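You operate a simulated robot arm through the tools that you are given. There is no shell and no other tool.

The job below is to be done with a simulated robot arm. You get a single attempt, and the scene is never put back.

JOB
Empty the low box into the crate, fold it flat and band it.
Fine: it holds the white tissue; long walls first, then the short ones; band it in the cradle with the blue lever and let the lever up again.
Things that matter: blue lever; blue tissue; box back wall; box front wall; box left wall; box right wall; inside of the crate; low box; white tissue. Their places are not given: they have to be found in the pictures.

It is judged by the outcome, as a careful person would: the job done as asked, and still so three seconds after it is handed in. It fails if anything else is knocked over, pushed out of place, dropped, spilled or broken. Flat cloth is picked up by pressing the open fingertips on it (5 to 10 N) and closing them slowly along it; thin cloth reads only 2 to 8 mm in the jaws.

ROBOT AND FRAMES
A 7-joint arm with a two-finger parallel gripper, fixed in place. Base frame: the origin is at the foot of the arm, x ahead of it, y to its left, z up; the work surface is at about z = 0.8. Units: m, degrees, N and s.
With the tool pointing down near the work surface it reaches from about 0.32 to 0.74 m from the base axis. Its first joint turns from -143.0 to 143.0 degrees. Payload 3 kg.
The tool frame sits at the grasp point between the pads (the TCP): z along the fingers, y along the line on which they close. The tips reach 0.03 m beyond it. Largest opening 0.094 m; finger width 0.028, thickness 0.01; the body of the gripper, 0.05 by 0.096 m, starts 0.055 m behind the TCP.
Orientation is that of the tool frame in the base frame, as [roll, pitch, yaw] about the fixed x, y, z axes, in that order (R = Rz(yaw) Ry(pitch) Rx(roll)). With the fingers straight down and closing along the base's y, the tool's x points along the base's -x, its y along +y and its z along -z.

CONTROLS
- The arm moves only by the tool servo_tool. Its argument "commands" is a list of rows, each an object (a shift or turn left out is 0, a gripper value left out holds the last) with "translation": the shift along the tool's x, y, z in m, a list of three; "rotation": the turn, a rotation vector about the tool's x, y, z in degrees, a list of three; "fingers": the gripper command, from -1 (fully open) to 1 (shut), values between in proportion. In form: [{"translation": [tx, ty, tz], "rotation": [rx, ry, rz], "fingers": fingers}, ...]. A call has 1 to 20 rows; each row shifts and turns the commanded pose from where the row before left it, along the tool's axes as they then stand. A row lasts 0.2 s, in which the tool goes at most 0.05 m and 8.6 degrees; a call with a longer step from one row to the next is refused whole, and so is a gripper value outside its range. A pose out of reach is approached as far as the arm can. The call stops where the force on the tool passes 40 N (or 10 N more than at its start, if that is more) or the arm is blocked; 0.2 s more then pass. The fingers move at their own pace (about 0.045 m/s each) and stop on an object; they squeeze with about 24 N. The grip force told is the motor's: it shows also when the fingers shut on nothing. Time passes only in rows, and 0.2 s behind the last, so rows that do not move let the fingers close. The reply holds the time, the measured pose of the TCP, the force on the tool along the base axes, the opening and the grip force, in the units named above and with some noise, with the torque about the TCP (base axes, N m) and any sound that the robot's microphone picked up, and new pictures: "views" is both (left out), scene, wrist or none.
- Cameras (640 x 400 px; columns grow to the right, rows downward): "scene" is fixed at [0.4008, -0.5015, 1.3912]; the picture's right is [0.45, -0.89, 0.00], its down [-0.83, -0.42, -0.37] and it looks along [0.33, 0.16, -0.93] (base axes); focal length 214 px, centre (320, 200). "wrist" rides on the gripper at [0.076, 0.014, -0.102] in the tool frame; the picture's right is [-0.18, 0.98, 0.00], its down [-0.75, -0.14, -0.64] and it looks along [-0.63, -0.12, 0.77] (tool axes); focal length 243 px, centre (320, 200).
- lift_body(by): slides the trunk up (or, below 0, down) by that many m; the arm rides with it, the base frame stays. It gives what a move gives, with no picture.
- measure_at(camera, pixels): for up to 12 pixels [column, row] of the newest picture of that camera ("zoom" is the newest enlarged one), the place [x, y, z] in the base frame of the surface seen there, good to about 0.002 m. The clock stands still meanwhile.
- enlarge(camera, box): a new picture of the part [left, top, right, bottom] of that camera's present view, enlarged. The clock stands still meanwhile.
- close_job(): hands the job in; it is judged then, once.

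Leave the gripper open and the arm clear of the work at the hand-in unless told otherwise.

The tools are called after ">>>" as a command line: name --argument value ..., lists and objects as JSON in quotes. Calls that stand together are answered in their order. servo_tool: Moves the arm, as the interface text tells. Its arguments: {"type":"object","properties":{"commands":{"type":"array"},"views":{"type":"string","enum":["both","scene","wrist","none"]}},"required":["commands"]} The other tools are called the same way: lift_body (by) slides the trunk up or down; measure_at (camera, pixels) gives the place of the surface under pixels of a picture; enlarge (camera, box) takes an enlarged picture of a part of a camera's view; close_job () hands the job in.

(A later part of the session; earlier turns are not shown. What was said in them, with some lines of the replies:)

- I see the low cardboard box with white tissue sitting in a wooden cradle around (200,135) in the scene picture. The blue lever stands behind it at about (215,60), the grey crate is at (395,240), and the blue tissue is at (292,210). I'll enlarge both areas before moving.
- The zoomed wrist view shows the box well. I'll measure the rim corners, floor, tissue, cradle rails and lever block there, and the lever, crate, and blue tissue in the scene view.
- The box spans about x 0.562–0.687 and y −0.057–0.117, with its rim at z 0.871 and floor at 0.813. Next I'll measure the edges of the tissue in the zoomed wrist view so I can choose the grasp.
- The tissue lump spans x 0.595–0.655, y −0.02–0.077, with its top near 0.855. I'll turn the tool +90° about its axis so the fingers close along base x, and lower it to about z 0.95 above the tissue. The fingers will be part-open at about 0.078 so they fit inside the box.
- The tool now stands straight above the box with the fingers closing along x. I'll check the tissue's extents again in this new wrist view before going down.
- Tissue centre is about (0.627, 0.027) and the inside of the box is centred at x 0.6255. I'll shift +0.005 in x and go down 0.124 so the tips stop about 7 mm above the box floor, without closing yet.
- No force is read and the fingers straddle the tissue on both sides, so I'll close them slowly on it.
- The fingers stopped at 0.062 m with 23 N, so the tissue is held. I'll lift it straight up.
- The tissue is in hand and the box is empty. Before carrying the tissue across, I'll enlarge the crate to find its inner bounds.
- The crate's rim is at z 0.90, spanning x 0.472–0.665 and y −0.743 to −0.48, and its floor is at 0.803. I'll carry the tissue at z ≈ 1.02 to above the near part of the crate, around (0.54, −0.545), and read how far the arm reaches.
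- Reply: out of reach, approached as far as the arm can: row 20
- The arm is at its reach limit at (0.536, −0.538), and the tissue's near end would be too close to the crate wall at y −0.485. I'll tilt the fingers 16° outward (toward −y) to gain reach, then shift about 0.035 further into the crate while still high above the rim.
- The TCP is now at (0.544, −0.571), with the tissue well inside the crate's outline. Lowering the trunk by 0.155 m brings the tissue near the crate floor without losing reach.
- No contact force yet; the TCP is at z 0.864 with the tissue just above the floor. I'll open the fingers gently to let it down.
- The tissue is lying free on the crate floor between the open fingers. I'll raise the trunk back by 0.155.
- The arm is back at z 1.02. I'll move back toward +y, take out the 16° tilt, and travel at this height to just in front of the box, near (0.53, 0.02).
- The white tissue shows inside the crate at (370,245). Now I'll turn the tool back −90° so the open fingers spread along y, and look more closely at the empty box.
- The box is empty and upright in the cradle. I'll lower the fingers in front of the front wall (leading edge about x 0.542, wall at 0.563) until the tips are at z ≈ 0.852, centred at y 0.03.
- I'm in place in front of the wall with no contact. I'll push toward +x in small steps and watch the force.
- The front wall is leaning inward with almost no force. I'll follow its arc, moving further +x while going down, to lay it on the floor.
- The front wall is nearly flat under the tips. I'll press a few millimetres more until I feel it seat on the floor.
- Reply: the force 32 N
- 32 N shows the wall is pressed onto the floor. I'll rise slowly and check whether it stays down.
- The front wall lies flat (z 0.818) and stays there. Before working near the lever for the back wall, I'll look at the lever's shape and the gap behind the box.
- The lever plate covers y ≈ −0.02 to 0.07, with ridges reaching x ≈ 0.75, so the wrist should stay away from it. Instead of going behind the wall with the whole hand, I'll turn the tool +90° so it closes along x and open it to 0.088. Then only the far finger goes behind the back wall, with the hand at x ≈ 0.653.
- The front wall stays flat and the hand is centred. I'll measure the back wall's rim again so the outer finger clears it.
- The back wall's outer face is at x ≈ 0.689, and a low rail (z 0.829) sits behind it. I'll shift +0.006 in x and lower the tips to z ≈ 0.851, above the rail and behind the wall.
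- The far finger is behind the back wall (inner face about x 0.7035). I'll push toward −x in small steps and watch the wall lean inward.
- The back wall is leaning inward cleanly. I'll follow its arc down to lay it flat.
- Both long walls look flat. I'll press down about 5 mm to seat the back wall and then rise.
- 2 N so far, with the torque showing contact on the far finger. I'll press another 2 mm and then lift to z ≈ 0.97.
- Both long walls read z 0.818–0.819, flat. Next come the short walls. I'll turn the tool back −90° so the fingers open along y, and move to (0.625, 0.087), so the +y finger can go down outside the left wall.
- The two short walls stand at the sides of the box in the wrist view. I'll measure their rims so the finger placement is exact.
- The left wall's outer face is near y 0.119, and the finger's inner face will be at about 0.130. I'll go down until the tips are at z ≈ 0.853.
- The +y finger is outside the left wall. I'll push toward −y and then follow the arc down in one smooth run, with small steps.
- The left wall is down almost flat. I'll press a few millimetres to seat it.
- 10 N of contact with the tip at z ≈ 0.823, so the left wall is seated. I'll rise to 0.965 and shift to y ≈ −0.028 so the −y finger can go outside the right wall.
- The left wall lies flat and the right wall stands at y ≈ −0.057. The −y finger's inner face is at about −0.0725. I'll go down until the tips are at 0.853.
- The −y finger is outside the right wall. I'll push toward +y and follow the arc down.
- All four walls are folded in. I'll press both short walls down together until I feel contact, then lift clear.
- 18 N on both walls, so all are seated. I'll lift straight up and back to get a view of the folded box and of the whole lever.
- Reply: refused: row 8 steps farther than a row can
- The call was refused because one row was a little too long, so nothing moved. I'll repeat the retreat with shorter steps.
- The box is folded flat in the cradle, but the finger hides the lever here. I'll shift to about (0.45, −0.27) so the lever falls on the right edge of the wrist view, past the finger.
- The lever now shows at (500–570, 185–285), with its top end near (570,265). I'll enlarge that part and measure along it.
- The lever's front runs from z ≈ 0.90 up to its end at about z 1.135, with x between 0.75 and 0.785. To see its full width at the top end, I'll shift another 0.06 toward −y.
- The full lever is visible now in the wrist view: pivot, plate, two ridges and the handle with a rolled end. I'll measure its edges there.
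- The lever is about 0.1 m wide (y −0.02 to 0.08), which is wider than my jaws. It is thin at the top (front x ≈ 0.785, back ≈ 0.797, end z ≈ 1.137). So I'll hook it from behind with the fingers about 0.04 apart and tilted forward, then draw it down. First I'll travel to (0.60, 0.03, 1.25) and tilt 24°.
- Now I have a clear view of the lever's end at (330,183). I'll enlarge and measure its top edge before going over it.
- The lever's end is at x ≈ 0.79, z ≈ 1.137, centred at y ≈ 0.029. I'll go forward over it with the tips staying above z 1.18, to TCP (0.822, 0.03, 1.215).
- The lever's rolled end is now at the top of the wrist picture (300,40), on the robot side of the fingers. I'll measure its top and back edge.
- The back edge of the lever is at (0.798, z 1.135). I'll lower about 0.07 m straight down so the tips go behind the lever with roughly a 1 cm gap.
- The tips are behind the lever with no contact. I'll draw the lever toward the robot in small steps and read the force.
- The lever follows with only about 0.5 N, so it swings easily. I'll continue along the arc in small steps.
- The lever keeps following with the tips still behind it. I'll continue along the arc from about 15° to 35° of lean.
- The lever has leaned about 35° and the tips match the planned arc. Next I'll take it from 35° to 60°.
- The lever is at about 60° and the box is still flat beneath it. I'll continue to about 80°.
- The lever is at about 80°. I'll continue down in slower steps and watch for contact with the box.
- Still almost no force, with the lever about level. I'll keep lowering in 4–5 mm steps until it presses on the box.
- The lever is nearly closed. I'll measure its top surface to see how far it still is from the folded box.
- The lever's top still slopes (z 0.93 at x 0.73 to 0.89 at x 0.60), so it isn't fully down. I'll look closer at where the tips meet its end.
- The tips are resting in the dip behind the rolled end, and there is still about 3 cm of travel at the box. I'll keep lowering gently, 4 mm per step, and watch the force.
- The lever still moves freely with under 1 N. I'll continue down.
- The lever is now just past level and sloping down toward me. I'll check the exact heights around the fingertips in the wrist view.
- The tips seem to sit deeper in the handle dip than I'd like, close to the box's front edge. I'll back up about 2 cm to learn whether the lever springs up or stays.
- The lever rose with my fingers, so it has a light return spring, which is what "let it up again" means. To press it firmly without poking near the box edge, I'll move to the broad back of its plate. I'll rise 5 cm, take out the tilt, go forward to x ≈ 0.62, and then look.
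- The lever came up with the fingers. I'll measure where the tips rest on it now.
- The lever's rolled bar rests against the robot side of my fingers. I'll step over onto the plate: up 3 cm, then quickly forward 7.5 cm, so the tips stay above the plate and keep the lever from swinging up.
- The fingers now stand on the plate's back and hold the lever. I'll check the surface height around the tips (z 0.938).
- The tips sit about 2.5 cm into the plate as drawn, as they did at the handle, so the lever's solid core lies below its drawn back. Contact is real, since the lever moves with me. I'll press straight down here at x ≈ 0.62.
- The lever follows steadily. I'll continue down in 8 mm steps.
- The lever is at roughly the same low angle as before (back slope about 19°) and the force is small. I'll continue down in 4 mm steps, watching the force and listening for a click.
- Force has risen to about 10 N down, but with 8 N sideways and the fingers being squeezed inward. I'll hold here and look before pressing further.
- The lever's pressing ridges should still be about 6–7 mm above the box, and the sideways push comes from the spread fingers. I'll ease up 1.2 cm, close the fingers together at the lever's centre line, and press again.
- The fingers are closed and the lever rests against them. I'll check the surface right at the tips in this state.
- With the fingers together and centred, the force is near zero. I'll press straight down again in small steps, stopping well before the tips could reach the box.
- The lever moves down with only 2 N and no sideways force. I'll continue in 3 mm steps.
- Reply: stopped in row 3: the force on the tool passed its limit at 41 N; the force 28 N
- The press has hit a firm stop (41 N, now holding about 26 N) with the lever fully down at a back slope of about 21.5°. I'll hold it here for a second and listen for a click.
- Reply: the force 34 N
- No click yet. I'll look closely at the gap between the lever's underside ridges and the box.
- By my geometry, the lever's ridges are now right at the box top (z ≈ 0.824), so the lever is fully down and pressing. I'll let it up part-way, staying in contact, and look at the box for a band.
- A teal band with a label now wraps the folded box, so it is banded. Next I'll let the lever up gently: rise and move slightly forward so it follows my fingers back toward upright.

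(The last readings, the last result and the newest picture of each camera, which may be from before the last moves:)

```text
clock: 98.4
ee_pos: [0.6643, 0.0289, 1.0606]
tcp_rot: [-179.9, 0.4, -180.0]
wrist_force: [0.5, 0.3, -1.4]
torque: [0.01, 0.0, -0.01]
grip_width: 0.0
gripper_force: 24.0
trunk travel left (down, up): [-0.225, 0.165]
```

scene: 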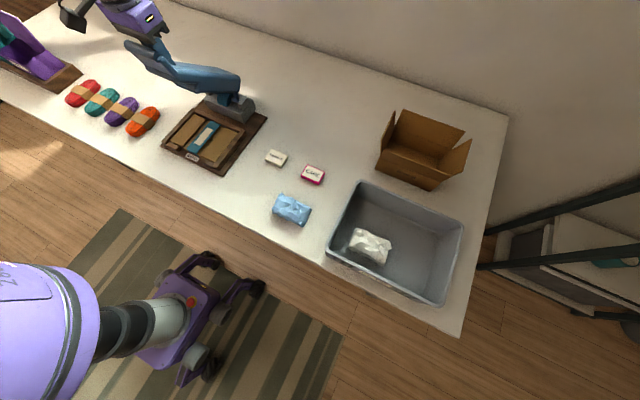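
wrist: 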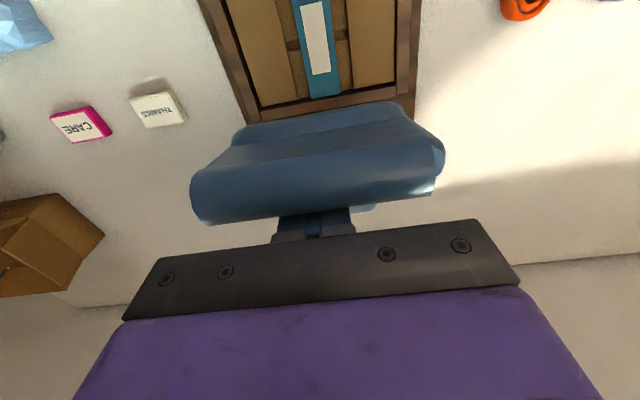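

The lever follows smoothly and the band stays on the box. I'll continue up and a little forward.

>>> servo_tool --commands '[{"translation": [-0.006, 0, -0.022]}, {"translation": [-0.006, 0, -0.022]}, {"translation": [-0.006, 0, -0.022]}, {}]'

```text
clock: 99.4
ee_pos: [0.6836, 0.0293, 1.1253]
tcp_rot: [180.0, 0.3, 180.0]
wrist_force: [0.7, 0.0, 0.1]
torque: [0.01, 0.0, 0.01]
grip_width: 0.0001
gripper_force: 24.4
trunk travel left (down, up): [-0.225, 0.165]
```

scene: 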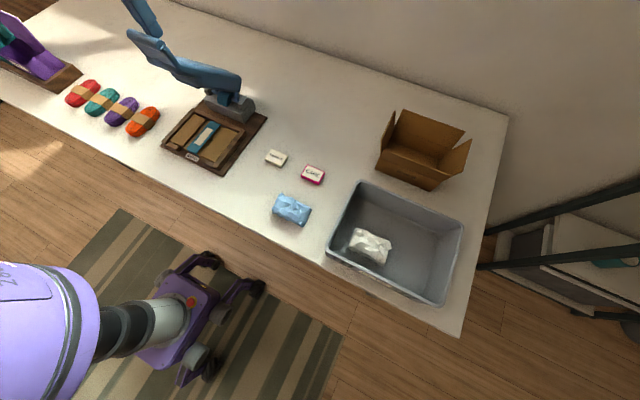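
wrist: 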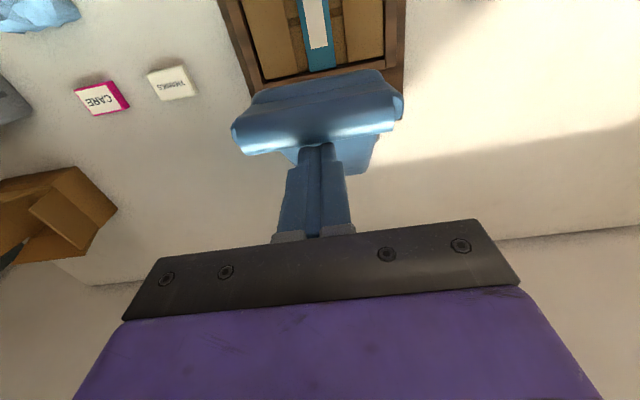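

The tips are now close to the lever's end and the lever is rising a bit more slowly than my fingers. I'll wait a second to see it follow.

>>> servo_tool --commands '[{}, {}, {}, {}, {}]'

>>> measure_at --camera "wrist" --pixels '[[300, 120], [300, 140], [300, 95], [360, 160], [290, 153], [345, 165], [240, 140], [390, 110]]'

```text
clock: 100.6
ee_pos: [0.6827, 0.03, 1.126]
tcp_rot: [-179.9, 0.4, -180.0]
wrist_force: [0.7, -0.4, 0.7]
torque: [-0.01, 0.01, 0.0]
grip_width: 0.0001
gripper_force: 24.2
trunk travel left (down, up): [-0.225, 0.165]
```

scene: 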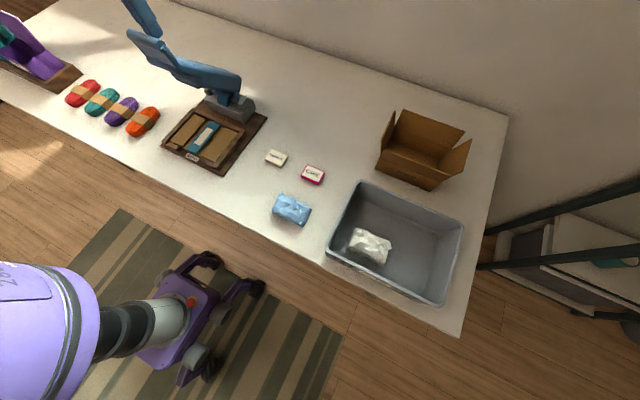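
wrist: 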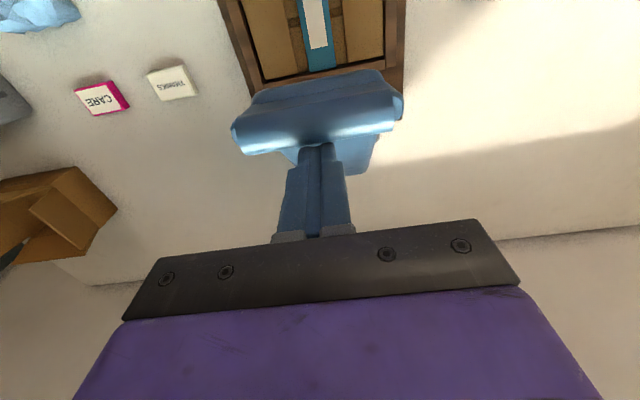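

```text
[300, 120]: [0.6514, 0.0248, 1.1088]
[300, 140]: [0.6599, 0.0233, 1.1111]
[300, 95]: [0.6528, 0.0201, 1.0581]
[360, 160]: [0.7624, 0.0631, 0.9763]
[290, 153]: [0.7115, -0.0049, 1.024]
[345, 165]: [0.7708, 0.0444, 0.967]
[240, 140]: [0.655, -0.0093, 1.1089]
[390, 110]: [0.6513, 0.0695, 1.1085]
```

The lever now leans at about 65° with its rolled bar resting on my fingers' near face. I'll ease forward about 6 cm and slightly up so it follows to nearly upright.

>>> servo_tool --commands '[{"translation": [-0.012, 0, -0.0045]}, {"translation": [-0.012, 0, -0.0045]}, {"translation": [-0.012, 0, -0.004]}, {"translation": [-0.012, 0, -0.003]}, {"translation": [-0.01, 0, -0.002]}, {}]'

```text
clock: 102.0
ee_pos: [0.7398, 0.0282, 1.1453]
tcp_rot: [-179.8, 0.3, -179.9]
wrist_force: [0.5, 0.6, 1.0]
torque: [0.01, 0.01, -0.02]
grip_width: 0.0
gripper_force: 24.4
trunk travel left (down, up): [-0.225, 0.165]
```

scene: 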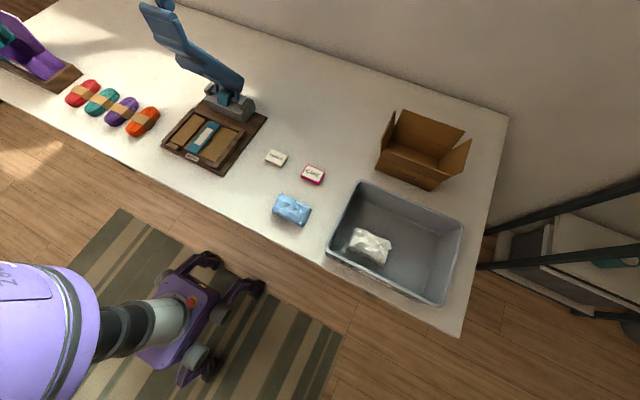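
wrist: 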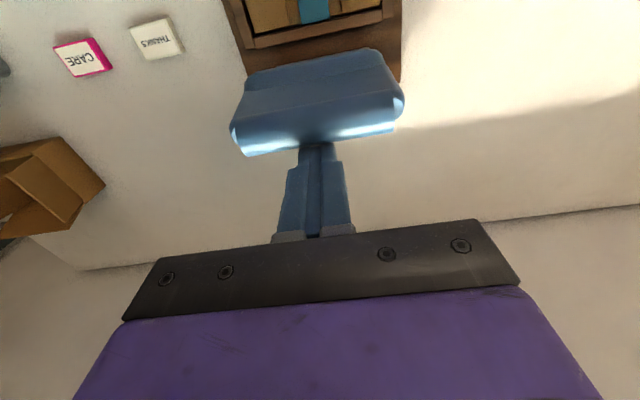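

The lever is nearly upright (about 78°), and its spring can finish the rest. I'll lift the fingers straight up out of its way.

>>> servo_tool --commands '[{"translation": [0, 0, -0.01]}, {"translation": [0, 0, -0.015]}, {"translation": [0, 0, -0.02]}, {"translation": [0, 0, -0.02]}, {"translation": [0.01, 0, -0.02]}, {}]'

```text
clock: 103.4
ee_pos: [0.7291, 0.0292, 1.2297]
tcp_rot: [-179.9, 0.3, -179.9]
wrist_force: [0.2, -0.4, -0.9]
torque: [-0.02, 0.02, 0.0]
grip_width: 0.0
gripper_force: 24.1
trunk travel left (down, up): [-0.225, 0.165]
```

scene: 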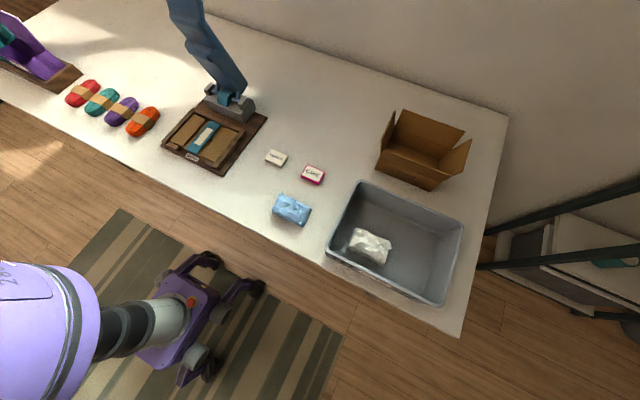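
wrist: 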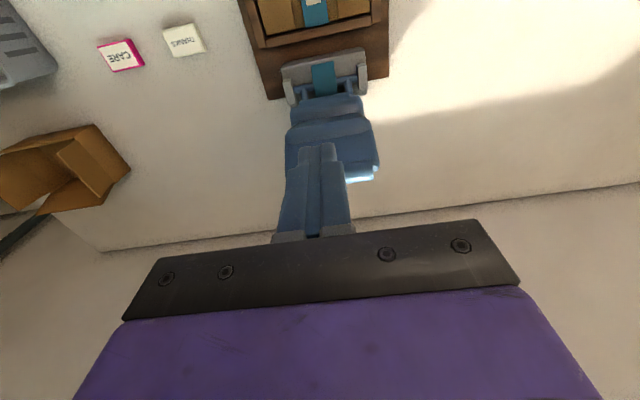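

The lever is back upright where it started. I'll open the gripper and withdraw to about the starting pose, clear of everything, then inspect the result.

>>> servo_tool --commands '[{"translation": [0.02, -0.005, -0.01]}, {"translation": [0.025, -0.02, -0.01]}, {"translation": [0.025, -0.02, -0.01], "fingers": -0.5}, {"translation": [0.025, -0.02, -0.01], "fingers": -1}, {"translation": [0.025, -0.02, -0.01]}, {"translation": [0.025, -0.02, 0]}, {"translation": [0.02, -0.015, 0]}, {}, {}]'

>>> enlarge --camera "scene" --box '[150, 60, 270, 180]'

```text
clock: 105.4
ee_pos: [0.5612, -0.0909, 1.2794]
tcp_rot: [-179.9, 0.3, -179.8]
wrist_force: [0.1, 0.1, -0.1]
torque: [0.04, 0.02, 0.02]
grip_width: 0.0939
gripper_force: 0.0
trunk travel left (down, up): [-0.225, 0.165]
```

scene: 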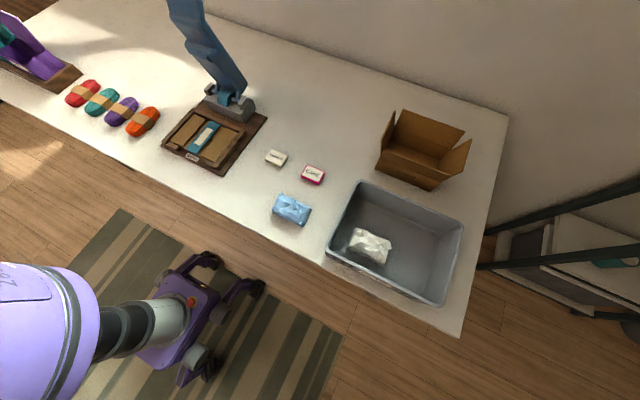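
wrist: 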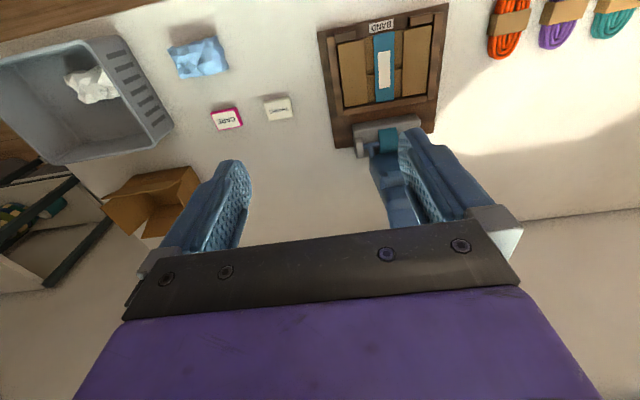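

```text
3.33 times, centred on (210, 120) of scene
```

zoom: 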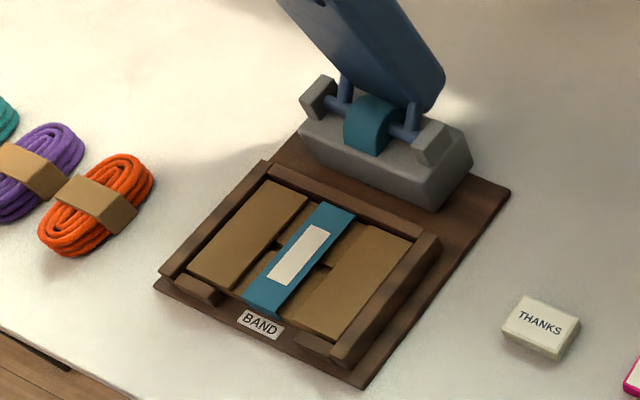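

The final pictures show the white tissue in the crate, the box flat with a teal band, and the lever upright. The blue tissue and the other items are untouched. I'll do one last check of the wall heights, the lever position and the tissue.

>>> measure_at --camera "zoom" --pixels '[[250, 230], [300, 200], [215, 270], [340, 290], [390, 250], [300, 250], [275, 285], [270, 260], [320, 270]]'

>>> measure_at --camera "scene" --pixels '[[185, 5], [210, 50], [225, 80], [370, 245], [292, 208], [277, 157], [312, 174]]'

```text
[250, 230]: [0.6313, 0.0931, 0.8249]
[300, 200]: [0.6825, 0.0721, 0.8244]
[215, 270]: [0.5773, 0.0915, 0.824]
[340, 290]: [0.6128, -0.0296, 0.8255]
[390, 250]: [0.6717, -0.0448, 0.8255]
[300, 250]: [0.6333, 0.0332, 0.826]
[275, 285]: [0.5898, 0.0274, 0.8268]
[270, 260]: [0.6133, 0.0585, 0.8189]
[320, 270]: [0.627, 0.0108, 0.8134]
```

```text
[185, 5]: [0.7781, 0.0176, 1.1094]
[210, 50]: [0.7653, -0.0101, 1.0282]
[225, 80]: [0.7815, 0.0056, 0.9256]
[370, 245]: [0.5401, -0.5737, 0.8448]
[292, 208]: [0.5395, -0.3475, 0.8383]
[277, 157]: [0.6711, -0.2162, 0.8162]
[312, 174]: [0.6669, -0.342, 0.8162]
```

The walls are flat at z ≈ 0.825 with the band over them. The lever is back at its original position, the tissue rests in the crate, and nothing else has moved. The gripper is open and clear, so I'm handing the job in.

>>> close_job

```text
The job is handed in.
```

The job is done and handed in.

- **Tissue:** the white tissue is on the floor of the crate.
- **Box:** I folded the long walls first, then the short ones. All four lie flat in the cradle, at about the same height (z ≈ 0.825).
- **Band:** I pressed the blue lever down to its stop. It left a teal band around the folded box.
- **Lever:** I let it up again and it is back in its original upright position.
- **Everything else:** the blue tissue and the THANKS and CARE blocks measure where they started, and nothing else looks disturbed in the pictures. The gripper is open and the arm is clear of the work.

The press tripped the force limit once, at 41 N, when the lever reached its stop. No click was picked up, so I judged the banding by seeing the band on the box.
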